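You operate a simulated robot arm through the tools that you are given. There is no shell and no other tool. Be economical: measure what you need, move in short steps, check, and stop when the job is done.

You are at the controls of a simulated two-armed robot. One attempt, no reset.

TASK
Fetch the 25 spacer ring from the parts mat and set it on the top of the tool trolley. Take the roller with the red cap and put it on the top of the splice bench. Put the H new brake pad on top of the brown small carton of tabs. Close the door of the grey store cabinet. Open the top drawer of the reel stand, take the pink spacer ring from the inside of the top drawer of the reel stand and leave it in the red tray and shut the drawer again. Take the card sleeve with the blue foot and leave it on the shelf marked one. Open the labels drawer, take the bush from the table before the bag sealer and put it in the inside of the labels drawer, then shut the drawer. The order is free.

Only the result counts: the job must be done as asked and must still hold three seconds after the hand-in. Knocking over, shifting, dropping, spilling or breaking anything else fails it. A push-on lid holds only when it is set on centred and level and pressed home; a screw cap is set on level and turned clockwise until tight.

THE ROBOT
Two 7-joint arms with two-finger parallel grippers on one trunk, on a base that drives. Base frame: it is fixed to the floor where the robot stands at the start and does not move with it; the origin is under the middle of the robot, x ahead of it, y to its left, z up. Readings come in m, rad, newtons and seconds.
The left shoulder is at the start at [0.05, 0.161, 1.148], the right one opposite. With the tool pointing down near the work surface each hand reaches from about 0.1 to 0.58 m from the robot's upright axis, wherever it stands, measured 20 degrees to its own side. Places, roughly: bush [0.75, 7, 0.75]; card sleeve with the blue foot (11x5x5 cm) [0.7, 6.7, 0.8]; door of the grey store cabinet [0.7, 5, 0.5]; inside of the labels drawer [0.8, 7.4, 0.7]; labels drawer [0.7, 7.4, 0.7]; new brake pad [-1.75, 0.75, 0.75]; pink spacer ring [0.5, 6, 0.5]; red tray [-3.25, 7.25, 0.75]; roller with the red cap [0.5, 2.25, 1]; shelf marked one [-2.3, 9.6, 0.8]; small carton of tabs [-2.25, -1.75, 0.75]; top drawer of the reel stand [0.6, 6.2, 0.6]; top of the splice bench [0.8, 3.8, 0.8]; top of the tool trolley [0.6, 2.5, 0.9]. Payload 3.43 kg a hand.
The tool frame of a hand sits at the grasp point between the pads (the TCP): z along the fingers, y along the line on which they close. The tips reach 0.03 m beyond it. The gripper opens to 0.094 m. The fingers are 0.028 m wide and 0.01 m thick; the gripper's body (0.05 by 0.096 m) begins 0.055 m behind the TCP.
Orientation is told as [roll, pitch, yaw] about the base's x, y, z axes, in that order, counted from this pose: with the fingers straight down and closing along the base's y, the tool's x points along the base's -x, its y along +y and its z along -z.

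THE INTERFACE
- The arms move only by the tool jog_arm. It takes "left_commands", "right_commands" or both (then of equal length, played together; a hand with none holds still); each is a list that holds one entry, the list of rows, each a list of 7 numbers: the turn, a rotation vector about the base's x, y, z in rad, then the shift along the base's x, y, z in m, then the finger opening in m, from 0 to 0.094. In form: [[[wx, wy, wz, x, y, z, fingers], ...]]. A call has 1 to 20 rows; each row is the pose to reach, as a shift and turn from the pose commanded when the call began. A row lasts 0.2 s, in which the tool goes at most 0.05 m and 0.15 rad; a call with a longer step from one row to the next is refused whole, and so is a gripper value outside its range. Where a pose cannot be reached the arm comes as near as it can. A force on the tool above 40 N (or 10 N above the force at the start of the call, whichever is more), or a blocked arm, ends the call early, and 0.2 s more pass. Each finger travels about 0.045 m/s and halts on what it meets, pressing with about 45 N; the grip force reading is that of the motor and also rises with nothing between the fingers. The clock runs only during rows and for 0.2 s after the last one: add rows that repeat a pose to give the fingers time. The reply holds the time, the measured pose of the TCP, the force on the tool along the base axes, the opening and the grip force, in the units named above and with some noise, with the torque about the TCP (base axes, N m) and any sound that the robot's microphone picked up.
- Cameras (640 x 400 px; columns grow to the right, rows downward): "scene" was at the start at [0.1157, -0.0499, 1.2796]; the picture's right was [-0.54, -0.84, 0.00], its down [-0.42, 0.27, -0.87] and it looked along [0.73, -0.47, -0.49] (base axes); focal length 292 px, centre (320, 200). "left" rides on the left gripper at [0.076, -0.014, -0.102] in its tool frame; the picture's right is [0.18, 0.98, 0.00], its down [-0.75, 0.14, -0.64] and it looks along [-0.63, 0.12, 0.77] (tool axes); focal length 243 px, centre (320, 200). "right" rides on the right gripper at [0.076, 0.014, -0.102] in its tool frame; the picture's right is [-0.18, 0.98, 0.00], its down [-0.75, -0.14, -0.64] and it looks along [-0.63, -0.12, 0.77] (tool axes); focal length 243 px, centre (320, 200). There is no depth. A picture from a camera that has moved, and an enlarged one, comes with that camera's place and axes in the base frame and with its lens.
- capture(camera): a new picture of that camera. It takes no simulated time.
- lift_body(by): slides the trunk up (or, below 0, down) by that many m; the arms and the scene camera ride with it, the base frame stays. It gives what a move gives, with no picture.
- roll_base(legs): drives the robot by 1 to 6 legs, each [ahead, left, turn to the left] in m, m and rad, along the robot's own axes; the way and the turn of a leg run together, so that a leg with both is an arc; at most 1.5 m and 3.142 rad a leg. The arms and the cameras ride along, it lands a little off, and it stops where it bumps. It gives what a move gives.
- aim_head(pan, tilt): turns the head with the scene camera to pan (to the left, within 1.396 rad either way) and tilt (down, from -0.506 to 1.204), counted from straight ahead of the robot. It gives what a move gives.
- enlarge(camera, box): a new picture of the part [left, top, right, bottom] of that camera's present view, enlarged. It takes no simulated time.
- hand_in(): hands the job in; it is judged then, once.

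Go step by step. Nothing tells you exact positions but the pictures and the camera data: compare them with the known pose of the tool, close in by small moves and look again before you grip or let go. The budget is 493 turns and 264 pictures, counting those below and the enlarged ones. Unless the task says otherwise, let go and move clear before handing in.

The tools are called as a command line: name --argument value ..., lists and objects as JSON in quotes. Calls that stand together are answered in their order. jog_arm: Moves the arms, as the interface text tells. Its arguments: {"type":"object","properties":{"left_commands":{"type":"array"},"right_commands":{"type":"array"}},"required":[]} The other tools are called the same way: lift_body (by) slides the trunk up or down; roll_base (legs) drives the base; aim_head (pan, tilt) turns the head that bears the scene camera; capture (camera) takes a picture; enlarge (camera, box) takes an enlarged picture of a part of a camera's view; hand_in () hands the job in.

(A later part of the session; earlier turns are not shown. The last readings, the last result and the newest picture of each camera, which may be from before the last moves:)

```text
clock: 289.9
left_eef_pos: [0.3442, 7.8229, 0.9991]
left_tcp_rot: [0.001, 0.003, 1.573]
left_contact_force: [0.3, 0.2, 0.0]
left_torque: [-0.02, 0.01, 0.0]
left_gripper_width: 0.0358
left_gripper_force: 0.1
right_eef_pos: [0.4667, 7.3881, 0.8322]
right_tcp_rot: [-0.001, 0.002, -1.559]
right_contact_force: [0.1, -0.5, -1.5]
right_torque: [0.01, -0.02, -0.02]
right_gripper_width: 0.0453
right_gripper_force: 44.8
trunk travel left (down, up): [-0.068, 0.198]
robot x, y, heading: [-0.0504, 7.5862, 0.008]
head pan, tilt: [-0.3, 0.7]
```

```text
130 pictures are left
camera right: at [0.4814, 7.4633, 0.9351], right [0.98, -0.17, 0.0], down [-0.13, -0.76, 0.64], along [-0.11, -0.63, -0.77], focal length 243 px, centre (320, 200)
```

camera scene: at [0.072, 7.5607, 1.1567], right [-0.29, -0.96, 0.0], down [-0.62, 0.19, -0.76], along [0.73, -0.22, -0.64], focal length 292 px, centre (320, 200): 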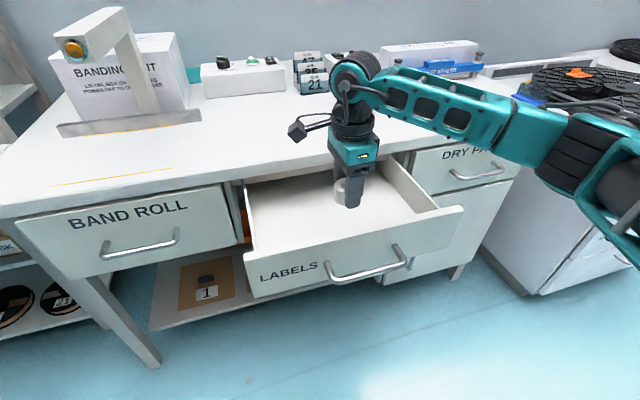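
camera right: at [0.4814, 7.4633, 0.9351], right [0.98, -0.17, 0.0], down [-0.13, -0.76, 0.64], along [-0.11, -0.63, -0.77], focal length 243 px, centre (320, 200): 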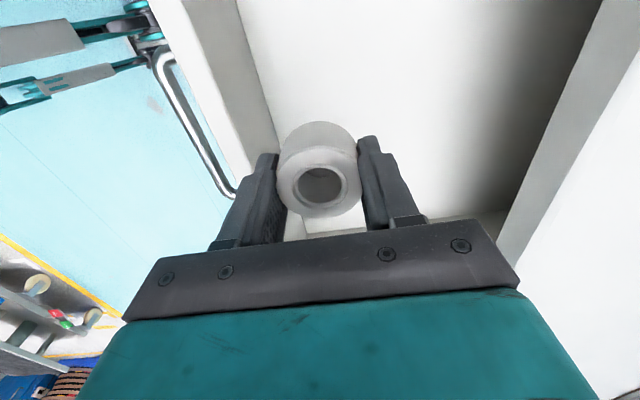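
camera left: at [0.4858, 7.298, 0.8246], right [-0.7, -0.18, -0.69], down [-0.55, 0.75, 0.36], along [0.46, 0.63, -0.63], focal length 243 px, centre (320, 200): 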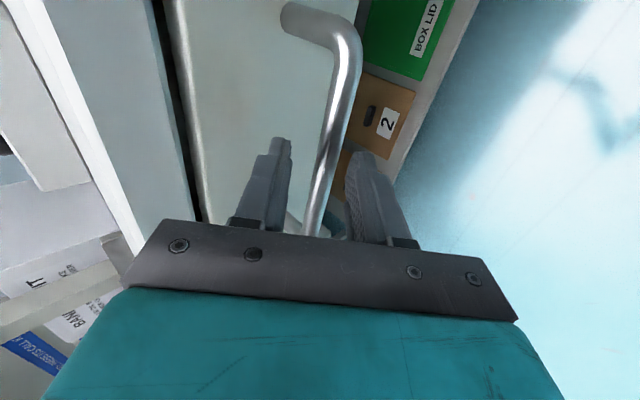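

I shift 2 cm inwards and lower into the drawer.

jog_arm --right_commands '[[[0, 0, 0, 0.02, -0.003, 0, 0.03], [0, 0, 0, 0.02, -0.003, -0.03, 0.03], [0, 0, 0, 0.02, -0.003, -0.06, 0.03], [0, 0, 0, 0.02, -0.003, -0.07, 0.03], [0, 0, 0, 0.02, -0.003, -0.076, 0.03], [0, 0, 0, 0.02, -0.003, -0.082, 0.03], [0, 0, 0, 0.02, -0.003, -0.088, 0.03]]]'

capture --camera "right"

enlarge --camera "scene" --box '[260, 130, 460, 270]'

```text
clock: 291.5
left_eef_pos: [0.3434, 7.8219, 0.9992]
left_tcp_rot: [0.0, 0.0, 1.572]
left_contact_force: [-0.1, 1.5, 0.7]
left_torque: [0.04, 0.02, 0.0]
left_gripper_width: 0.0359
left_gripper_force: 0.1
right_eef_pos: [0.4844, 7.3836, 0.7415]
right_tcp_rot: [0.001, 0.003, -1.561]
right_contact_force: [0.2, 0.9, 0.2]
right_torque: [0.01, -0.02, 0.01]
right_gripper_width: 0.0455
right_gripper_force: 45.4
trunk travel left (down, up): [-0.068, 0.198]
robot x, y, heading: [-0.0471, 7.5848, 0.004]
head pan, tilt: [-0.3, 0.7]
```

```text
129 pictures are left
camera right: at [0.4998, 7.4601, 0.8447], right [0.98, -0.17, 0.0], down [-0.13, -0.76, 0.64], along [-0.11, -0.63, -0.77], focal length 243 px, centre (320, 200)
```

right: 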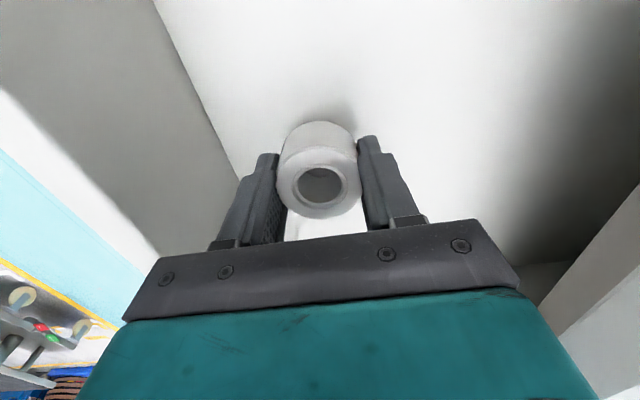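

```text
2.86 times, centred on (360, 200) of scene
camera zoom: at [0.072, 7.5607, 1.1567], right [-0.29, -0.96, 0.0], down [-0.62, 0.19, -0.76], along [0.73, -0.22, -0.64], focal length 834 px, centre (206, 200)
```

zoom: 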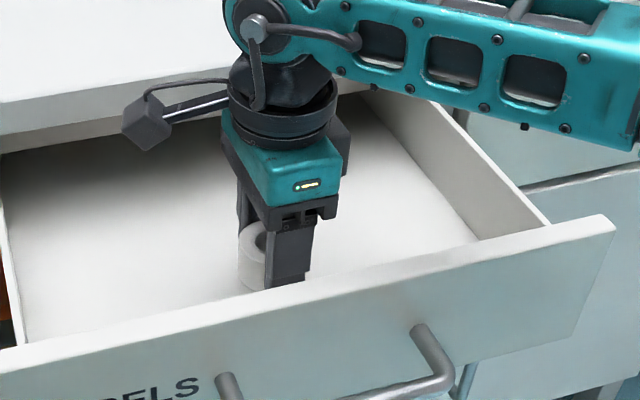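

jog_arm --right_commands '[[[0, 0, 0, 0, 0, -0.004, 0.03], [0, 0, 0, 0, 0, -0.008, 0.03], [0, 0, 0, 0, 0, -0.012, 0.03], [0, 0, 0, 0, 0, -0.016, 0.03], [0, 0, 0, 0, 0, -0.02, 0.03], [0, 0, 0, 0, 0, -0.024, 0.03], [0, 0, 0, 0, 0, -0.028, 0.03], [0, 0, 0, 0, 0, -0.032, 0.03]]]'

capture --camera "right"

```text
clock: 293.3
left_eef_pos: [0.343, 7.8221, 0.9998]
left_tcp_rot: [-0.001, 0.003, 1.572]
left_contact_force: [0.7, 0.5, -0.1]
left_torque: [-0.02, 0.05, 0.02]
left_gripper_width: 0.0361
left_gripper_force: 0.1
right_eef_pos: [0.4847, 7.3854, 0.7131]
right_tcp_rot: [0.006, 0.001, -1.561]
right_contact_force: [-2.6, -3.1, 14.4]
right_torque: [-0.06, 0.19, 0.04]
right_gripper_width: 0.0456
right_gripper_force: 44.7
trunk travel left (down, up): [-0.068, 0.198]
robot x, y, heading: [-0.0497, 7.5868, 0.003]
head pan, tilt: [-0.3, 0.7]
```

```text
127 pictures are left
camera right: at [0.4996, 7.4608, 0.8151], right [0.98, -0.17, 0.0], down [-0.14, -0.76, 0.64], along [-0.11, -0.63, -0.77], focal length 243 px, centre (320, 200)
```

right: 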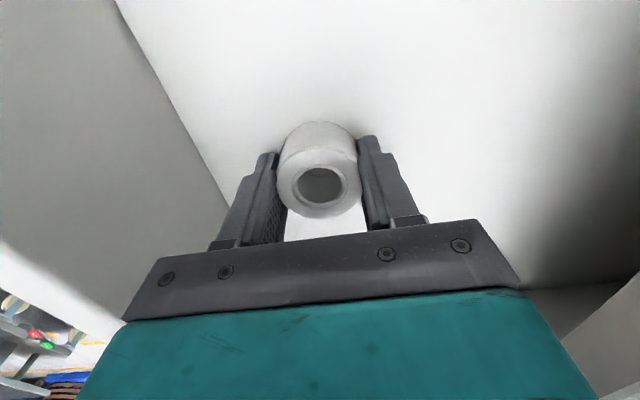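

The bush rests on the drawer floor. I release and lift clear.

jog_arm --right_commands '[[[0, 0, 0, 0, 0, 0.003, 0.03], [0, 0, 0, 0, 0, 0.003, 0.045], [0, 0, 0, 0, 0, 0.003, 0.055], [0, 0, 0, 0, 0, 0.003, 0.064], [0, 0, 0, 0, 0, 0.003, 0.064], [0, 0, 0, 0, 0, 0.02, 0.064], [0, 0, 0, 0, 0, 0.06, 0.064], [0, 0, 0, 0, 0, 0.1, 0.064], [0, 0, 0, 0, 0, 0.14, 0.064], [0, 0, 0, -0.03, 0, 0.18, 0.064], [0, 0, 0, -0.07, 0, 0.2, 0.064], [0, 0, 0, -0.11, 0, 0.22, 0.064], [0, 0, 0, -0.15, 0, 0.24, 0.064]]]'

capture --camera "scene"

```text
clock: 296.1
left_eef_pos: [0.3437, 7.821, 0.9994]
left_tcp_rot: [-0.002, 0.001, 1.573]
left_contact_force: [-1.1, 1.3, 0.9]
left_torque: [0.06, 0.03, -0.01]
left_gripper_width: 0.0363
left_gripper_force: 0.1
right_eef_pos: [0.3392, 7.3849, 0.952]
right_tcp_rot: [-0.002, 0.001, -1.561]
right_contact_force: [-0.1, 0.5, 0.1]
right_torque: [0.02, -0.01, -0.06]
right_gripper_width: 0.064
right_gripper_force: 0.0
trunk travel left (down, up): [-0.068, 0.198]
robot x, y, heading: [-0.0482, 7.584, 0.003]
head pan, tilt: [-0.3, 0.7]
```

```text
126 pictures are left
camera scene: at [0.0718, 7.5607, 1.1567], right [-0.29, -0.96, 0.0], down [-0.62, 0.19, -0.77], along [0.73, -0.22, -0.64], focal length 292 px, centre (320, 200)
```

scene: 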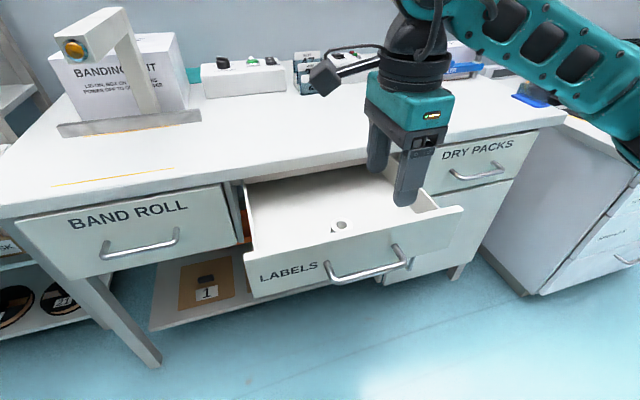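

The bush stands in the drawer. I back off, close the right hand into a tilted pusher, tuck the left hand, and aim left of the handle.

roll_base --legs '[[-0.2, 0, 0], [0, 0.09, 0]]'

jog_arm --left_commands '[[[0, 0, 0, -0.03, 0, 0.02, 0.036], [0, 0, 0, -0.06, 0, 0.04, 0.036], [0, 0, 0, -0.09, 0, 0.05, 0.036], [0, 0, 0, -0.11, 0, 0.05, 0.036], [0, 0, 0, -0.11, 0, 0.05, 0.036], [0, 0, 0, -0.11, 0, 0.05, 0.036], [0, 0, 0, -0.11, 0, 0.05, 0.036]]]' --right_commands '[[[0, -0.14, 0, 0.01, 0, -0.03, 0.04], [0, -0.28, 0, 0.02, 0, -0.06, 0.02], [0, -0.42, 0, 0.03, 0, -0.09, 0.0], [0, -0.56, 0, 0.04, 0, -0.12, 0.0], [0, -0.7, 0, 0.05, 0, -0.15, 0.0], [0, -0.785, 0, 0.05, 0, -0.18, 0.0], [0, -0.785, 0, 0.05, 0, -0.195, 0.0]]]'

capture --camera "right"

capture --camera "scene"

```text
clock: 297.7
left_eef_pos: [0.1641, 7.8218, 0.9996]
left_tcp_rot: [0.0, 0.003, 1.573]
left_contact_force: [-0.5, 0.1, 0.2]
left_torque: [0.04, 0.0, 0.02]
left_gripper_width: 0.036
left_gripper_force: 0.0
right_eef_pos: [0.1595, 7.3851, 0.9523]
right_tcp_rot: [0.002, 0.003, -1.561]
right_contact_force: [-0.3, -0.6, -0.1]
right_torque: [-0.04, -0.02, -0.03]
right_gripper_width: 0.0642
right_gripper_force: 0.0
trunk travel left (down, up): [-0.068, 0.198]
robot x, y, heading: [-0.227, 7.5849, 0.001]
head pan, tilt: [-0.3, 0.7]
stopped in leg 1: the robot was blocked; the commanded pose is now the measured one
```

```text
clock: 299.3
left_eef_pos: [0.0553, 7.8234, 1.0502]
left_tcp_rot: [-0.001, 0.003, 1.571]
left_contact_force: [0.6, 0.5, 0.0]
left_torque: [-0.02, 0.06, -0.03]
left_gripper_width: 0.036
left_gripper_force: 0.2
right_eef_pos: [0.2102, 7.3886, 0.7608]
right_tcp_rot: [0.789, -0.001, -1.554]
right_contact_force: [-0.5, -0.8, -0.7]
right_torque: [-0.01, -0.05, 0.0]
right_gripper_width: 0.0004
right_gripper_force: 32.9
right hand out of reach, approached as far as the arm can: row 7
trunk travel left (down, up): [-0.068, 0.198]
robot x, y, heading: [-0.2272, 7.587, 0.002]
head pan, tilt: [-0.3, 0.7]
```

```text
125 pictures are left
camera right: at [0.1477, 7.4632, 0.8433], right [0.7, -0.17, 0.7], down [-0.54, -0.76, 0.35], along [0.47, -0.62, -0.62], focal length 243 px, centre (320, 200)
```

right: 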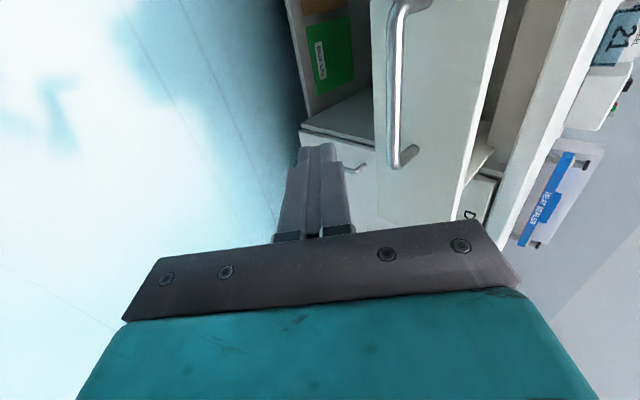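

```text
124 pictures are left
camera scene: at [-0.1077, 7.5605, 1.1567], right [-0.29, -0.96, 0.0], down [-0.62, 0.19, -0.77], along [0.73, -0.22, -0.64], focal length 292 px, centre (320, 200)
```

scene: 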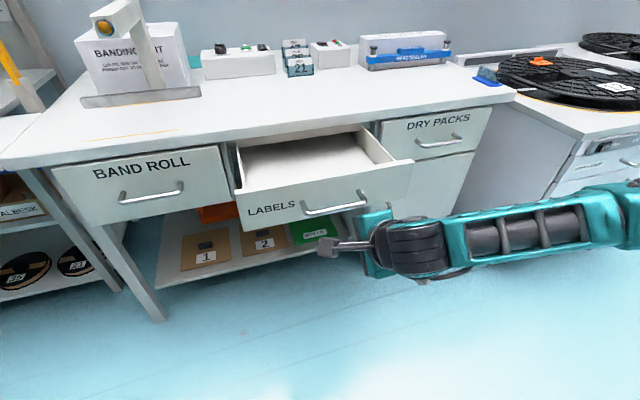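

The base was stopped by something behind (the table). I go slightly forward, then shift left to aim beside the handle.

roll_base --legs '[[0.03, 0, 0], [0, 0.09, 0]]'

capture --camera "right"

```text
clock: 300.9
left_eef_pos: [0.0841, 7.9146, 1.0512]
left_tcp_rot: [-0.003, 0.002, 1.571]
left_contact_force: [-0.2, 0.0, 0.2]
left_torque: [-0.02, 0.02, 0.01]
left_gripper_width: 0.0361
left_gripper_force: 0.0
right_eef_pos: [0.2384, 7.4803, 0.7603]
right_tcp_rot: [0.788, -0.002, -1.555]
right_contact_force: [0.8, -0.7, -0.4]
right_torque: [-0.03, 0.0, 0.02]
right_gripper_width: 0.0
right_gripper_force: 32.5
trunk travel left (down, up): [-0.068, 0.198]
robot x, y, heading: [-0.2002, 7.6769, 0.003]
head pan, tilt: [-0.3, 0.7]
```

```text
123 pictures are left
camera right: at [0.1768, 7.5544, 0.8429], right [0.7, -0.17, 0.7], down [-0.54, -0.76, 0.35], along [0.47, -0.62, -0.62], focal length 243 px, centre (320, 200)
```

right: 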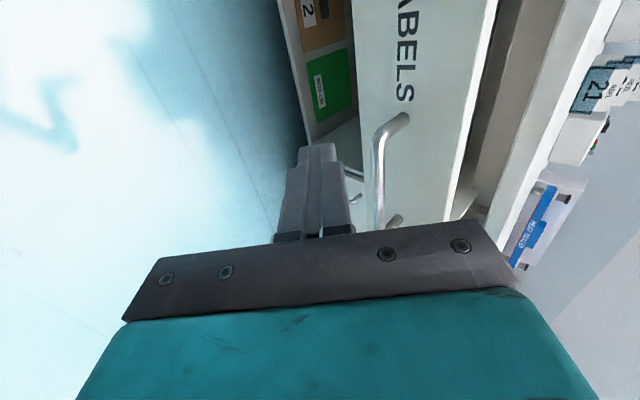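

roll_base --legs '[[0.2, 0, 0]]'

capture --camera "scene"

```text
clock: 302.4
left_eef_pos: [0.2848, 7.9119, 1.0503]
left_tcp_rot: [-0.002, 0.001, 1.566]
left_contact_force: [0.3, -1.1, -0.5]
left_torque: [0.01, 0.0, 0.03]
left_gripper_width: 0.0361
left_gripper_force: 0.1
right_eef_pos: [0.438, 7.4777, 0.7595]
right_tcp_rot: [0.787, 0.0, -1.56]
right_contact_force: [-0.8, 0.2, -0.7]
right_torque: [0.01, 0.03, -0.01]
right_gripper_width: 0.0003
right_gripper_force: 33.3
trunk travel left (down, up): [-0.068, 0.198]
robot x, y, heading: [0.0012, 7.6764, -0.003]
head pan, tilt: [-0.3, 0.7]
```

```text
122 pictures are left
camera scene: at [0.1214, 7.6507, 1.1566], right [-0.3, -0.95, 0.0], down [-0.61, 0.19, -0.76], along [0.73, -0.23, -0.64], focal length 292 px, centre (320, 200)
```

scene: 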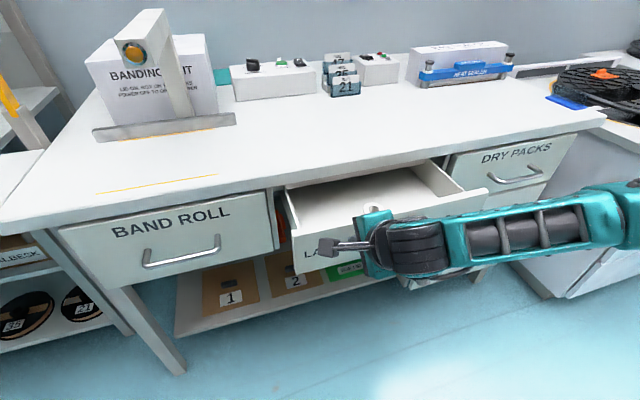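

roll_base --legs '[[0.08, 0, 0.002]]'

roll_base --legs '[[0.04, 0, 0]]'

capture --camera "scene"

```text
clock: 303.5
left_eef_pos: [0.3645, 7.9117, 1.0513]
left_tcp_rot: [-0.001, 0.001, 1.566]
left_contact_force: [0.2, -0.6, -0.3]
left_torque: [-0.01, 0.04, 0.0]
left_gripper_width: 0.0358
left_gripper_force: 0.1
right_eef_pos: [0.5186, 7.4785, 0.7592]
right_tcp_rot: [0.788, -0.003, -1.559]
right_contact_force: [0.2, 0.4, -0.1]
right_torque: [0.03, 0.02, 0.0]
right_gripper_width: 0.0
right_gripper_force: 32.9
trunk travel left (down, up): [-0.068, 0.198]
robot x, y, heading: [0.081, 7.675, -0.007]
head pan, tilt: [-0.3, 0.7]
```

```text
clock: 304.4
left_eef_pos: [0.4041, 7.9117, 1.0507]
left_tcp_rot: [-0.002, 0.0, 1.564]
left_contact_force: [-0.4, 0.7, -0.1]
left_torque: [0.01, 0.02, -0.04]
left_gripper_width: 0.0359
left_gripper_force: 0.0
right_eef_pos: [0.5573, 7.477, 0.7599]
right_tcp_rot: [0.785, -0.002, -1.559]
right_contact_force: [-0.1, 0.3, -0.5]
right_torque: [0.02, -0.02, -0.02]
right_gripper_width: 0.0
right_gripper_force: 33.1
trunk travel left (down, up): [-0.068, 0.198]
robot x, y, heading: [0.1199, 7.6769, -0.006]
head pan, tilt: [-0.3, 0.7]
```

```text
121 pictures are left
camera scene: at [0.2408, 7.6504, 1.1566], right [-0.3, -0.95, 0.0], down [-0.62, 0.19, -0.76], along [0.73, -0.23, -0.64], focal length 292 px, centre (320, 200)
```

scene: 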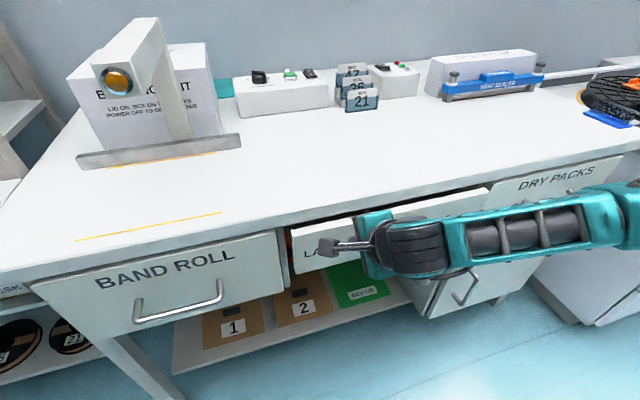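

roll_base --legs '[[0.025, 0, 0]]'

capture --camera "scene"

```text
clock: 305.4
left_eef_pos: [0.4291, 7.9118, 1.0502]
left_tcp_rot: [-0.001, 0.001, 1.564]
left_contact_force: [1.0, -0.1, 0.2]
left_torque: [0.0, 0.0, -0.02]
left_gripper_width: 0.036
left_gripper_force: 0.1
right_eef_pos: [0.5821, 7.4766, 0.7598]
right_tcp_rot: [0.783, -0.004, -1.562]
right_contact_force: [-0.2, 0.5, 0.5]
right_torque: [-0.02, -0.02, 0.02]
right_gripper_width: 0.0
right_gripper_force: 33.1
trunk travel left (down, up): [-0.068, 0.198]
robot x, y, heading: [0.1473, 7.6716, -0.006]
head pan, tilt: [-0.3, 0.7]
stopped in leg 1: the force on the tool passed its limit (the readings are from after the stop); the commanded pose is now the measured one
```

```text
120 pictures are left
camera scene: at [0.2667, 7.6502, 1.1567], right [-0.3, -0.95, 0.0], down [-0.61, 0.19, -0.76], along [0.73, -0.23, -0.64], focal length 292 px, centre (320, 200)
```

scene: 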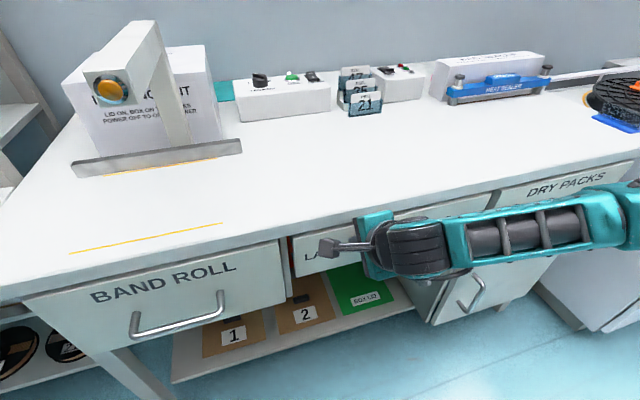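

The drawer met its stop. I back off a bit and check that it is flush.

roll_base --legs '[[-0.17, 0, 0.006]]'

jog_arm --right_commands '[[[0, 0.14, 0, -0.01, 0, 0.04, 0.02], [0, 0.28, 0, -0.02, 0, 0.08, 0.04], [0, 0.42, 0, -0.03, 0, 0.12, 0.06], [0, 0.56, 0, -0.04, 0, 0.16, 0.08], [0, 0.7, 0, -0.05, 0, 0.2, 0.09], [0, 0.783, 0, -0.06, 0, 0.24, 0.09]]]'

capture --camera "scene"

```text
clock: 306.8
left_eef_pos: [0.2586, 7.9137, 1.0506]
left_tcp_rot: [-0.002, 0.003, 1.573]
left_contact_force: [-0.2, -0.2, 0.4]
left_torque: [-0.04, 0.01, 0.0]
left_gripper_width: 0.036
left_gripper_force: 0.1
right_eef_pos: [0.4133, 7.4802, 0.7598]
right_tcp_rot: [0.784, -0.002, -1.555]
right_contact_force: [-0.4, 0.5, -0.1]
right_torque: [-0.01, 0.03, 0.0]
right_gripper_width: 0.0
right_gripper_force: 32.7
trunk travel left (down, up): [-0.068, 0.198]
robot x, y, heading: [-0.0282, 7.6761, 0.001]
head pan, tilt: [-0.3, 0.7]
```

```text
clock: 308.2
left_eef_pos: [0.2593, 7.9144, 1.0498]
left_tcp_rot: [0.001, 0.003, 1.573]
left_contact_force: [0.6, 0.5, -0.3]
left_torque: [0.01, 0.0, 0.01]
left_gripper_width: 0.0359
left_gripper_force: 0.1
right_eef_pos: [0.3506, 7.4778, 1.002]
right_tcp_rot: [-0.003, 0.01, -1.556]
right_contact_force: [-0.1, -0.1, 0.0]
right_torque: [0.02, 0.02, 0.02]
right_gripper_width: 0.0902
right_gripper_force: 0.0
trunk travel left (down, up): [-0.068, 0.198]
robot x, y, heading: [-0.0244, 7.6736, 0.003]
head pan, tilt: [-0.3, 0.7]
```

```text
119 pictures are left
camera scene: at [0.0968, 7.6512, 1.1567], right [-0.29, -0.96, 0.0], down [-0.62, 0.19, -0.77], along [0.73, -0.22, -0.64], focal length 292 px, centre (320, 200)
```

scene: 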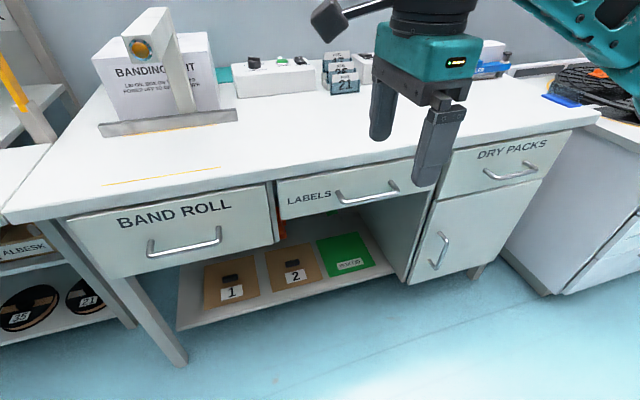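

The labels drawer is flush. Now the card sleeve: I move right along the bench and look at it.

lift_body --by 0.12

roll_base --legs '[[0, -0.74, 0], [0.1, 0, 0]]'

aim_head --pan -0.3 --tilt 0.6

capture --camera "scene"

capture --camera "right"

```text
clock: 309.7
left_eef_pos: [0.2581, 7.9133, 1.1692]
left_tcp_rot: [-0.002, 0.001, 1.572]
left_contact_force: [-0.3, -0.3, 0.1]
left_torque: [-0.05, 0.01, 0.01]
left_gripper_width: 0.0359
left_gripper_force: 0.1
right_eef_pos: [0.3503, 7.4776, 1.1204]
right_tcp_rot: [0.0, 0.01, -1.558]
right_contact_force: [0.1, -0.1, 0.5]
right_torque: [-0.04, -0.02, 0.0]
right_gripper_width: 0.0902
right_gripper_force: 0.1
trunk travel left (down, up): [-0.188, 0.078]
robot x, y, heading: [-0.0254, 7.6769, 0.004]
head pan, tilt: [-0.3, 0.7]
```

```text
clock: 314.6
left_eef_pos: [0.3582, 7.1479, 1.1698]
left_tcp_rot: [0.0, 0.001, 1.556]
left_contact_force: [0.6, -1.0, -0.3]
left_torque: [-0.01, -0.01, 0.0]
left_gripper_width: 0.0357
left_gripper_force: 0.0
right_eef_pos: [0.444, 6.7092, 1.1213]
right_tcp_rot: [-0.001, 0.01, -1.573]
right_contact_force: [0.5, -0.1, -0.1]
right_torque: [0.0, -0.01, 0.0]
right_gripper_width: 0.0903
right_gripper_force: 0.0
trunk travel left (down, up): [-0.188, 0.078]
robot x, y, heading: [0.072, 6.9156, -0.011]
head pan, tilt: [-0.3, 0.7]
```

```text
clock: 315.2
left_eef_pos: [0.358, 7.1474, 1.1703]
left_tcp_rot: [-0.002, 0.002, 1.557]
left_contact_force: [-0.3, -0.3, 0.1]
left_torque: [0.0, -0.02, -0.01]
left_gripper_width: 0.0361
left_gripper_force: 0.0
right_eef_pos: [0.4426, 6.7107, 1.1224]
right_tcp_rot: [0.001, 0.009, -1.572]
right_contact_force: [0.1, 0.9, -0.8]
right_torque: [-0.01, 0.0, 0.0]
right_gripper_width: 0.0901
right_gripper_force: 0.0
trunk travel left (down, up): [-0.188, 0.078]
robot x, y, heading: [0.0707, 6.9124, -0.012]
head pan, tilt: [-0.3, 0.6]
```

```text
118 pictures are left
camera scene: at [0.1954, 6.8861, 1.2853], right [-0.31, -0.95, 0.0], down [-0.54, 0.17, -0.82], along [0.79, -0.25, -0.57], focal length 292 px, centre (320, 200)
```

scene: 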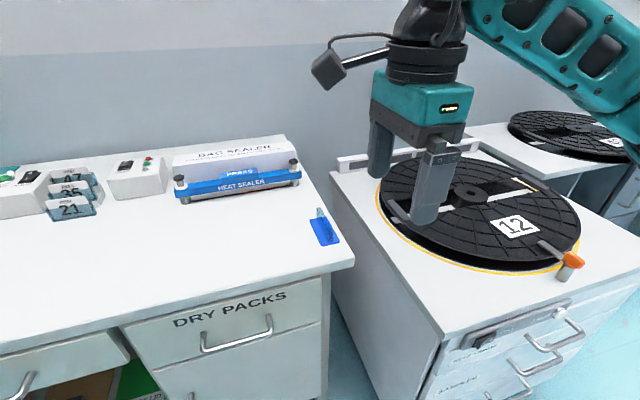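

```text
117 pictures are left
camera right: at [0.4587, 6.7846, 1.2246], right [0.98, -0.19, 0.0], down [-0.14, -0.76, 0.63], along [-0.12, -0.62, -0.77], focal length 243 px, centre (320, 200)
```

right: 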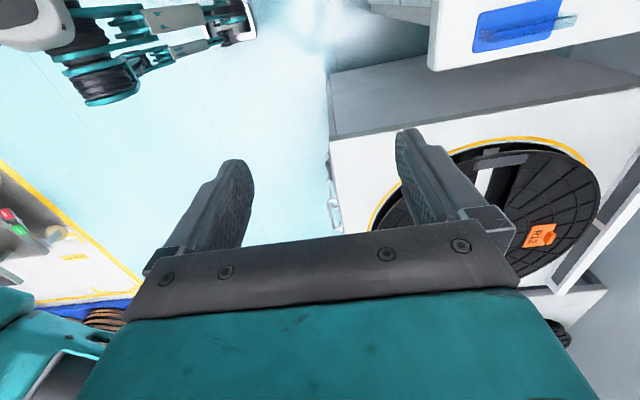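

enlarge --camera "scene" --box '[270, 180, 370, 260]'

enlarge --camera "right" --box '[440, 0, 640, 80]'

```text
5.00 times, centred on (320, 220) of scene
camera zoom: at [0.1954, 6.8861, 1.2853], right [-0.31, -0.95, 0.0], down [-0.54, 0.17, -0.82], along [0.79, -0.25, -0.57], focal length 1459 px, centre (320, 100)
```

zoom: 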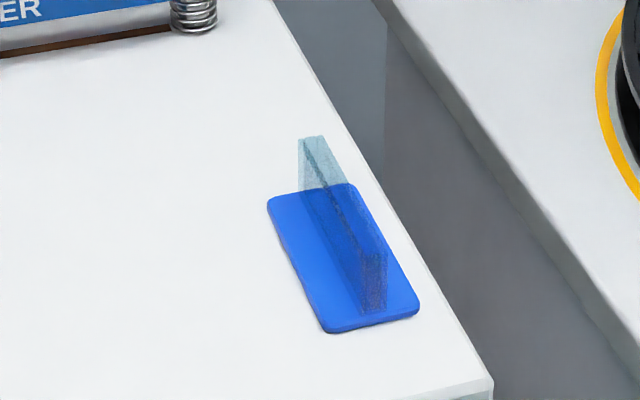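

```text
3.20 times, centred on (540, 40) of right
camera zoom: at [0.4587, 6.7846, 1.2246], right [0.98, -0.19, 0.0], down [-0.14, -0.76, 0.63], along [-0.12, -0.62, -0.77], focal length 776 px, centre (-384, 712)
```

zoom: 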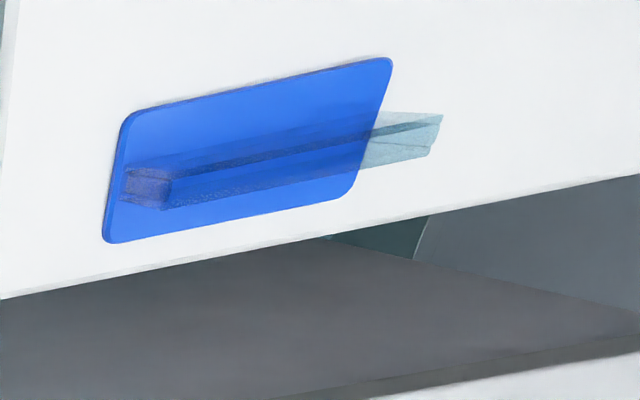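

The sleeve is a clear upright 4 cm high panel along x at y≈6.711, x 0.67–0.76, on a blue foot plate. I turn the right hand so that the fingers close along y, drive in, and go over it.

jog_arm --right_commands '[[[0, 0, 0.14, 0, 0, 0, 0.07], [0, 0, 0.28, 0, 0, 0, 0.06], [0, 0, 0.42, 0, 0, 0, 0.05], [0, 0, 0.56, 0, 0, 0, 0.05], [0, 0, 0.7, 0, 0, 0, 0.05], [0, 0, 0.84, 0, 0, 0, 0.05], [0, 0, 0.98, 0, 0, 0, 0.05], [0, 0, 1.12, 0, 0, 0, 0.05], [0, 0, 1.26, 0, 0, 0, 0.05], [0, 0, 1.4, 0, 0, 0, 0.05], [0, 0, 1.54, 0, 0, 0, 0.05], [0, 0, 1.572, 0, 0, 0, 0.05]]]'

roll_base --legs '[[0.13, 0, 0.012]]'

jog_arm --right_commands '[[[0, 0, 0, 0.04, 0, -0.01, 0.05], [0, 0, 0, 0.08, 0, -0.03, 0.05], [0, 0, 0, 0.11, 0, -0.06, 0.05], [0, 0, 0, 0.14, 0, -0.09, 0.05], [0, 0, 0, 0.14, 0, -0.13, 0.05], [0, 0, 0, 0.14, 0, -0.16, 0.05], [0, 0, 0, 0.14, 0, -0.16, 0.05]]]'

capture --camera "right"

enlarge --camera "scene" --box '[260, 120, 480, 300]'

```text
clock: 317.8
left_eef_pos: [0.3585, 7.1473, 1.1707]
left_tcp_rot: [-0.002, 0.003, 1.556]
left_contact_force: [0.7, 0.4, 0.0]
left_torque: [-0.01, -0.01, -0.01]
left_gripper_width: 0.0361
left_gripper_force: 0.1
right_eef_pos: [0.4419, 6.71, 1.1224]
right_tcp_rot: [0.0, 0.009, 0.001]
right_contact_force: [0.1, -0.6, -0.6]
right_torque: [-0.01, 0.03, 0.01]
right_gripper_width: 0.0499
right_gripper_force: 0.0
trunk travel left (down, up): [-0.188, 0.078]
robot x, y, heading: [0.073, 6.9131, -0.01]
head pan, tilt: [-0.3, 0.6]
```

```text
clock: 319.1
left_eef_pos: [0.4834, 7.1495, 1.1693]
left_tcp_rot: [0.0, 0.001, 1.567]
left_contact_force: [1.3, 0.0, 1.2]
left_torque: [0.0, 0.02, 0.0]
left_gripper_width: 0.036
left_gripper_force: 0.1
right_eef_pos: [0.5723, 6.7146, 1.1204]
right_tcp_rot: [0.0, 0.01, 0.009]
right_contact_force: [0.2, -1.3, -0.4]
right_torque: [0.01, 0.03, -0.01]
right_gripper_width: 0.0499
right_gripper_force: 0.0
trunk travel left (down, up): [-0.188, 0.078]
robot x, y, heading: [0.1971, 6.913, -0.003]
head pan, tilt: [-0.3, 0.6]
```

```text
clock: 320.7
left_eef_pos: [0.4829, 7.149, 1.1708]
left_tcp_rot: [-0.001, 0.001, 1.566]
left_contact_force: [0.1, 0.9, 0.0]
left_torque: [0.0, 0.0, 0.0]
left_gripper_width: 0.0361
left_gripper_force: 0.1
right_eef_pos: [0.7125, 6.714, 0.9599]
right_tcp_rot: [0.0, 0.009, 0.008]
right_contact_force: [-0.6, 0.5, 0.0]
right_torque: [-0.02, -0.04, -0.01]
right_gripper_width: 0.05
right_gripper_force: 0.1
trunk travel left (down, up): [-0.188, 0.078]
robot x, y, heading: [0.1975, 6.9122, -0.002]
head pan, tilt: [-0.3, 0.6]
```

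```text
114 pictures are left
camera right: at [0.6377, 6.7258, 1.0633], right [0.17, 0.98, 0.0], down [0.76, -0.13, 0.64], along [0.63, -0.11, -0.77], focal length 243 px, centre (320, 200)
```

right: 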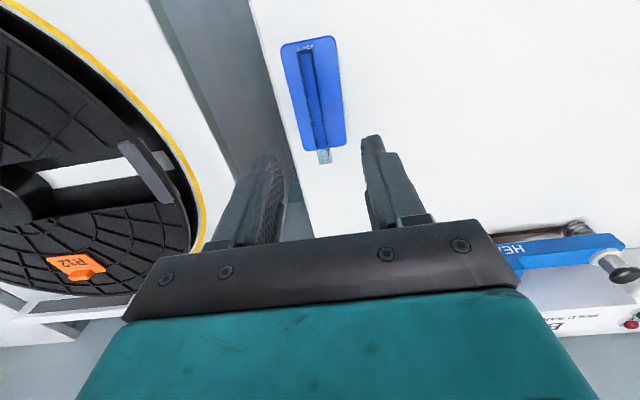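

```text
2.22 times, centred on (370, 210) of scene
camera zoom: at [0.3231, 6.8864, 1.2854], right [-0.3, -0.95, 0.0], down [-0.54, 0.17, -0.83], along [0.79, -0.25, -0.56], focal length 648 px, centre (209, 178)
```

zoom: 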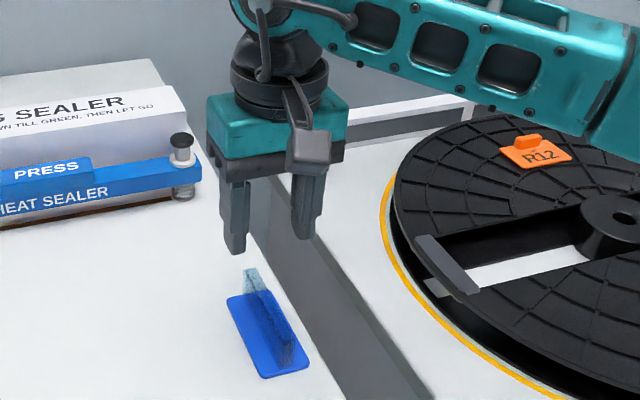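

Aligned. I descend over the sleeve.

jog_arm --right_commands '[[[0, -0.009, 0, 0, -0.003, -0.03, 0.045], [0, -0.009, 0, 0, -0.003, -0.06, 0.045], [0, -0.009, 0, 0, -0.003, -0.08, 0.045], [0, -0.009, 0, 0, -0.003, -0.09, 0.045], [0, -0.009, 0, 0, -0.003, -0.09, 0.045]]]'

capture --camera "right"

enlarge --camera "scene" --box '[260, 150, 440, 300]'

```text
clock: 321.9
left_eef_pos: [0.4837, 7.15, 1.17]
left_tcp_rot: [-0.001, 0.002, 1.568]
left_contact_force: [0.3, 0.1, 0.1]
left_torque: [0.0, 0.02, 0.0]
left_gripper_width: 0.036
left_gripper_force: 0.1
right_eef_pos: [0.7119, 6.711, 0.8716]
right_tcp_rot: [-0.001, 0.0, 0.008]
right_contact_force: [0.7, -0.1, 0.1]
right_torque: [0.0, 0.02, 0.02]
right_gripper_width: 0.045
right_gripper_force: 0.1
trunk travel left (down, up): [-0.188, 0.078]
robot x, y, heading: [0.1973, 6.9136, 0.004]
head pan, tilt: [-0.3, 0.6]
```

```text
112 pictures are left
camera right: at [0.6372, 6.7228, 0.9737], right [0.17, 0.98, 0.0], down [0.76, -0.13, 0.64], along [0.63, -0.11, -0.77], focal length 243 px, centre (320, 200)
```

right: 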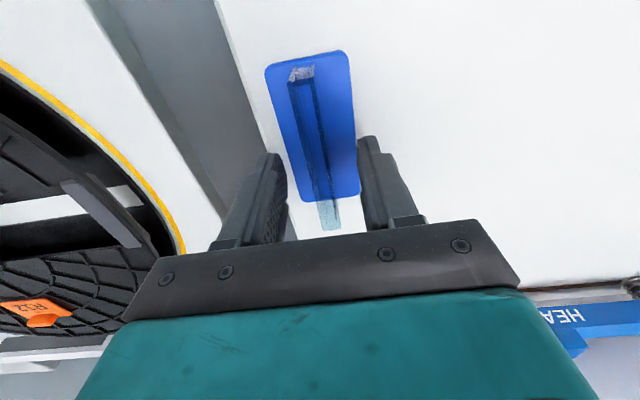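

```text
2.67 times, centred on (350, 225) of scene
camera zoom: at [0.3231, 6.8864, 1.2853], right [-0.3, -0.95, 0.0], down [-0.54, 0.17, -0.83], along [0.79, -0.25, -0.56], focal length 778 px, centre (240, 133)
```

zoom: 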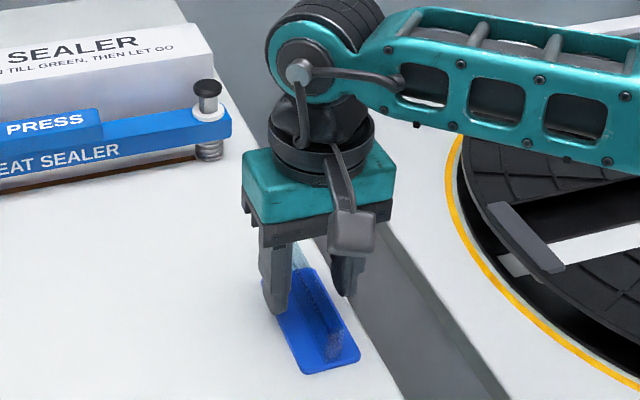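

jog_arm --right_commands '[[[0, 0, 0, -0.004, -0.001, -0.006, 0.045], [0, 0, 0, -0.004, -0.001, -0.012, 0.045], [0, 0, 0, -0.004, -0.001, -0.012, 0.035], [0, 0, 0, -0.004, -0.001, -0.012, 0.025], [0, 0, 0, -0.004, -0.001, -0.012, 0.015], [0, 0, 0, -0.004, -0.001, -0.012, 0.005], [0, 0, 0, -0.004, -0.001, -0.012, 0.005]]]'

capture --camera "right"

```text
clock: 323.5
left_eef_pos: [0.4833, 7.1497, 1.1701]
left_tcp_rot: [-0.001, 0.003, 1.568]
left_contact_force: [-0.5, -0.4, 0.4]
left_torque: [-0.03, -0.03, 0.03]
left_gripper_width: 0.0361
left_gripper_force: 0.1
right_eef_pos: [0.7082, 6.7079, 0.859]
right_tcp_rot: [0.001, 0.0, 0.01]
right_contact_force: [-0.7, -0.4, -0.5]
right_torque: [0.03, -0.02, -0.01]
right_gripper_width: 0.0163
right_gripper_force: 45.0
trunk travel left (down, up): [-0.188, 0.078]
robot x, y, heading: [0.2009, 6.913, -0.002]
head pan, tilt: [-0.3, 0.6]
```

```text
110 pictures are left
camera right: at [0.6338, 6.7211, 0.9614], right [0.17, 0.98, 0.0], down [0.76, -0.13, 0.64], along [0.63, -0.11, -0.77], focal length 243 px, centre (320, 200)
```

right: 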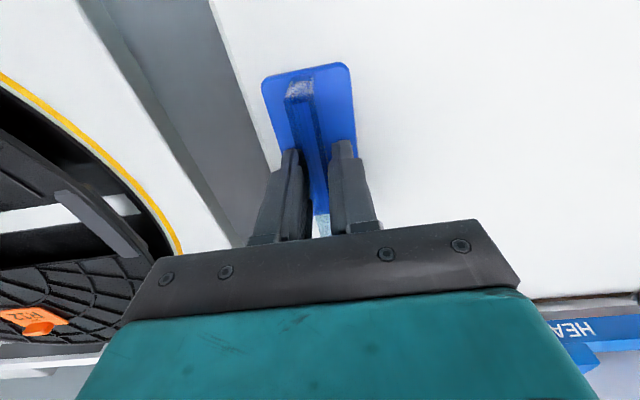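

Gripped. I lift the sleeve and retract.

jog_arm --right_commands '[[[0, 0, 0, 0, 0, 0.02, 0.005], [0, 0, 0, 0, 0, 0.06, 0.005], [0, 0, 0, 0, 0, 0.1, 0.005], [0, 0, 0, 0, 0, 0.14, 0.005], [0, 0, 0, -0.03, 0, 0.18, 0.005], [0, 0, 0, -0.06, 0, 0.21, 0.005], [0, 0, 0, -0.1, 0, 0.24, 0.005], [0, 0, 0, -0.14, 0, 0.25, 0.005], [0, 0, 0, -0.18, 0, 0.26, 0.005]]]'

roll_base --legs '[[-0.5, 0, 0]]'

capture --camera "right"

```text
clock: 325.5
left_eef_pos: [0.4837, 7.1494, 1.1708]
left_tcp_rot: [-0.002, 0.001, 1.567]
left_contact_force: [-0.4, -0.3, -0.3]
left_torque: [-0.01, 0.02, -0.03]
left_gripper_width: 0.0362
left_gripper_force: 0.1
right_eef_pos: [0.5282, 6.7071, 1.1196]
right_tcp_rot: [-0.001, 0.0, 0.009]
right_contact_force: [0.5, -0.1, 0.0]
right_torque: [0.01, -0.01, 0.01]
right_gripper_width: 0.0163
right_gripper_force: 45.1
trunk travel left (down, up): [-0.188, 0.078]
robot x, y, heading: [0.2037, 6.9126, 0.0]
head pan, tilt: [-0.3, 0.6]
```

```text
clock: 328.5
left_eef_pos: [-0.0251, 7.1501, 1.1709]
left_tcp_rot: [0.0, 0.002, 1.572]
left_contact_force: [0.1, 0.1, -0.2]
left_torque: [0.0, 0.01, 0.02]
left_gripper_width: 0.0361
left_gripper_force: 0.0
right_eef_pos: [0.0225, 6.7097, 1.1192]
right_tcp_rot: [-0.001, 0.001, 0.014]
right_contact_force: [0.0, -0.5, -0.2]
right_torque: [0.04, 0.01, 0.0]
right_gripper_width: 0.0163
right_gripper_force: 45.2
trunk travel left (down, up): [-0.188, 0.078]
robot x, y, heading: [-0.3067, 6.9147, 0.007]
head pan, tilt: [-0.3, 0.6]
```

```text
109 pictures are left
camera right: at [-0.0516, 6.7223, 1.2214], right [0.17, 0.99, 0.0], down [0.76, -0.13, 0.64], along [0.63, -0.11, -0.77], focal length 243 px, centre (320, 200)
```

right: 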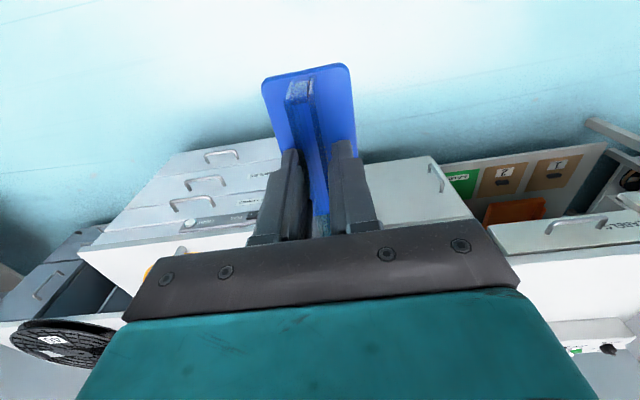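

The sleeve is held firmly. I turn around, pass the lane at y≈7.07, then turn to face the wall shelf (+y).

roll_base --legs '[[-0.1, 0.15, 0], [0, 0, 1.57], [0, 0, 1.565]]'

aim_head --pan 0.0 --tilt 0.5

capture --camera "scene"

```text
clock: 337.7
left_eef_pos: [-0.6861, 6.8199, 1.1698]
left_tcp_rot: [-0.002, 0.001, -1.542]
left_contact_force: [-0.3, -0.4, 0.2]
left_torque: [0.02, 0.01, 0.01]
left_gripper_width: 0.0358
left_gripper_force: 0.0
right_eef_pos: [-0.7476, 7.2603, 1.118]
right_tcp_rot: [0.0, 0.0, -3.098]
right_contact_force: [0.9, -0.2, -0.5]
right_torque: [-0.02, 0.0, -0.02]
right_gripper_width: 0.0165
right_gripper_force: 44.6
trunk travel left (down, up): [-0.188, 0.078]
robot x, y, heading: [-0.4089, 7.0633, -3.106]
head pan, tilt: [-0.3, 0.6]
```

```text
clock: 338.5
left_eef_pos: [-0.6865, 6.8205, 1.1705]
left_tcp_rot: [-0.002, 0.001, -1.541]
left_contact_force: [0.7, 0.3, 0.1]
left_torque: [0.02, -0.01, 0.0]
left_gripper_width: 0.0359
left_gripper_force: 0.1
right_eef_pos: [-0.749, 7.2595, 1.1185]
right_tcp_rot: [0.0, 0.0, -3.098]
right_contact_force: [0.4, -0.5, 0.0]
right_torque: [0.01, 0.04, -0.01]
right_gripper_width: 0.0164
right_gripper_force: 45.4
trunk travel left (down, up): [-0.188, 0.078]
robot x, y, heading: [-0.4106, 7.0676, -3.116]
head pan, tilt: [0.0, 0.499]
```

```text
108 pictures are left
camera scene: at [-0.5421, 7.0612, 1.2944], right [-0.03, 1.0, 0.0], down [0.48, 0.01, -0.88], along [-0.88, -0.03, -0.48], focal length 292 px, centre (320, 200)
```

scene: 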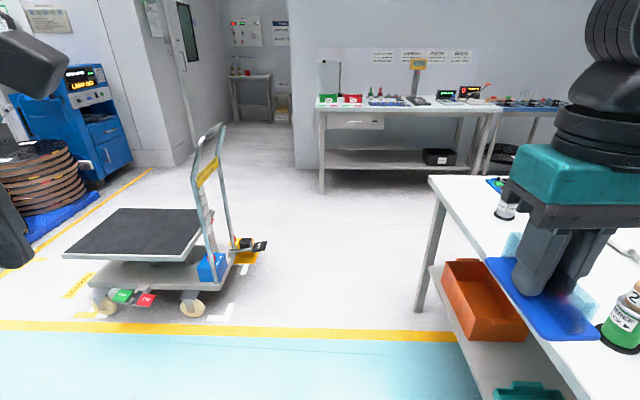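

roll_base --legs '[[0, 0, -0.026], [0.95, 0, 0], [0.95, 0, 0]]'

aim_head --pan -1.0 --tilt 0.4

capture --camera "scene"

```text
clock: 346.2
left_eef_pos: [-2.0463, 6.7764, 1.1713]
left_tcp_rot: [-0.002, 0.002, -1.495]
left_contact_force: [0.8, -0.3, 0.3]
left_torque: [0.0, 0.05, 0.0]
left_gripper_width: 0.036
left_gripper_force: 0.0
right_eef_pos: [-2.1258, 7.2124, 1.1201]
right_tcp_rot: [0.0, 0.0, -3.054]
right_contact_force: [0.7, -0.6, 0.5]
right_torque: [0.01, 0.01, 0.01]
right_gripper_width: 0.0164
right_gripper_force: 45.0
trunk travel left (down, up): [-0.188, 0.078]
robot x, y, heading: [-1.787, 7.0314, -3.063]
head pan, tilt: [0.0, 0.499]
stopped in leg 3: the robot was blocked; the commanded pose is now the measured one
```

```text
clock: 347.5
left_eef_pos: [-2.047, 6.7758, 1.1704]
left_tcp_rot: [0.0, 0.001, -1.495]
left_contact_force: [1.3, 0.0, -0.1]
left_torque: [0.01, 0.0, -0.04]
left_gripper_width: 0.036
left_gripper_force: 0.1
right_eef_pos: [-2.1275, 7.2111, 1.1194]
right_tcp_rot: [0.0, 0.003, -3.055]
right_contact_force: [-0.2, 0.0, -1.4]
right_torque: [0.03, -0.05, 0.0]
right_gripper_width: 0.0164
right_gripper_force: 44.7
trunk travel left (down, up): [-0.188, 0.078]
robot x, y, heading: [-1.7818, 7.0327, -3.067]
head pan, tilt: [-1.0, 0.4]
```

```text
107 pictures are left
camera scene: at [-1.8783, 7.1034, 1.3036], right [0.8, 0.6, 0.0], down [0.23, -0.31, -0.92], along [-0.56, 0.74, -0.39], focal length 292 px, centre (320, 200)
```

scene: 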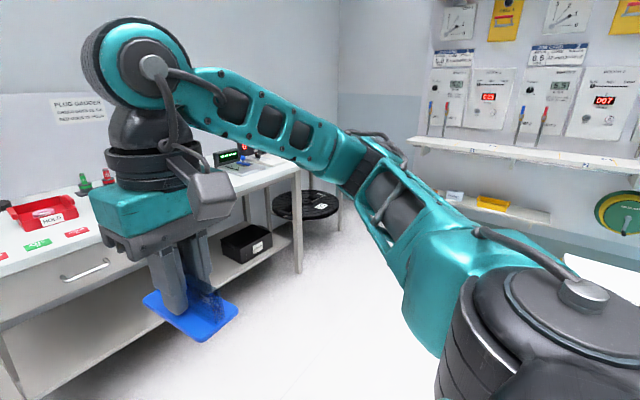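

The base was blocked, probably by the cart's pedal on my left. I look that way.

aim_head --pan 0.9 --tilt 0.9

capture --camera "scene"

```text
clock: 349.4
left_eef_pos: [-2.0476, 6.7754, 1.1696]
left_tcp_rot: [-0.002, 0.001, -1.495]
left_contact_force: [0.2, -0.5, -0.5]
left_torque: [0.01, 0.02, -0.03]
left_gripper_width: 0.0363
left_gripper_force: 0.0
right_eef_pos: [-2.1285, 7.2125, 1.1178]
right_tcp_rot: [-0.001, 0.001, -3.054]
right_contact_force: [-0.2, -0.6, -0.6]
right_torque: [0.02, -0.01, 0.01]
right_gripper_width: 0.0162
right_gripper_force: 44.8
trunk travel left (down, up): [-0.188, 0.078]
robot x, y, heading: [-1.7798, 7.0276, -3.065]
head pan, tilt: [0.901, 0.901]
```

```text
106 pictures are left
camera scene: at [-1.8652, 6.9669, 1.2606], right [-0.83, 0.56, 0.0], down [0.44, 0.65, -0.62], along [-0.35, -0.51, -0.78], focal length 292 px, centre (320, 200)
```

scene: 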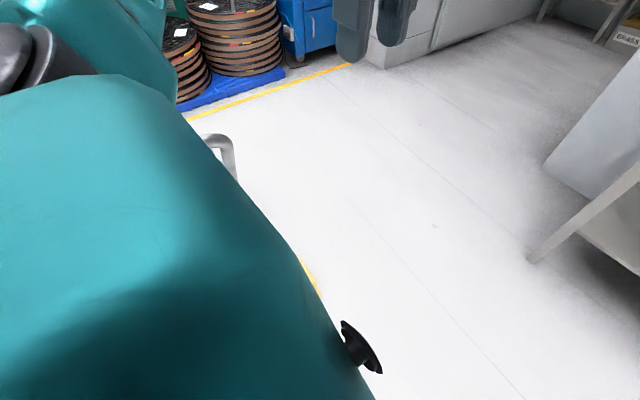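

I straighten the heading, nudge right, and continue slowly.

roll_base --legs '[[-0.03, -0.01, 0], [0, 0, -0.078], [0, -0.04, 0]]'

aim_head --pan 1.39 --tilt 0.8

capture --camera "scene"

```text
clock: 351.1
left_eef_pos: [-2.0369, 6.8523, 1.1704]
left_tcp_rot: [0.0, 0.0, -1.574]
left_contact_force: [-0.5, 0.3, 0.1]
left_torque: [-0.03, -0.01, 0.01]
left_gripper_width: 0.0357
left_gripper_force: 0.0
right_eef_pos: [-2.0837, 7.2925, 1.1183]
right_tcp_rot: [0.001, 0.002, -3.134]
right_contact_force: [0.1, -0.4, 0.0]
right_torque: [-0.01, 0.0, -0.03]
right_gripper_width: 0.0163
right_gripper_force: 45.1
trunk travel left (down, up): [-0.188, 0.078]
robot x, y, heading: [-1.7498, 7.0853, 3.134]
head pan, tilt: [0.901, 0.901]
```

```text
clock: 352.1
left_eef_pos: [-2.0367, 6.8512, 1.1695]
left_tcp_rot: [-0.001, 0.002, -1.574]
left_contact_force: [1.0, -0.4, 0.1]
left_torque: [-0.01, 0.0, 0.01]
left_gripper_width: 0.036
left_gripper_force: 0.1
right_eef_pos: [-2.0841, 7.2912, 1.118]
right_tcp_rot: [0.001, 0.002, -3.134]
right_contact_force: [-0.4, 0.1, -0.7]
right_torque: [-0.01, 0.02, 0.01]
right_gripper_width: 0.0163
right_gripper_force: 45.0
trunk travel left (down, up): [-0.188, 0.078]
robot x, y, heading: [-1.7512, 7.0831, 3.138]
head pan, tilt: [1.389, 0.799]
```

```text
105 pictures are left
camera scene: at [-1.8079, 7.0066, 1.2684], right [-0.98, 0.18, 0.0], down [0.13, 0.7, -0.7], along [-0.13, -0.69, -0.72], focal length 292 px, centre (320, 200)
```

scene: 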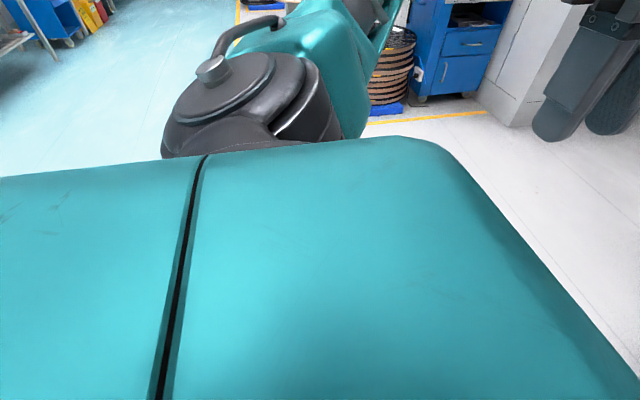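

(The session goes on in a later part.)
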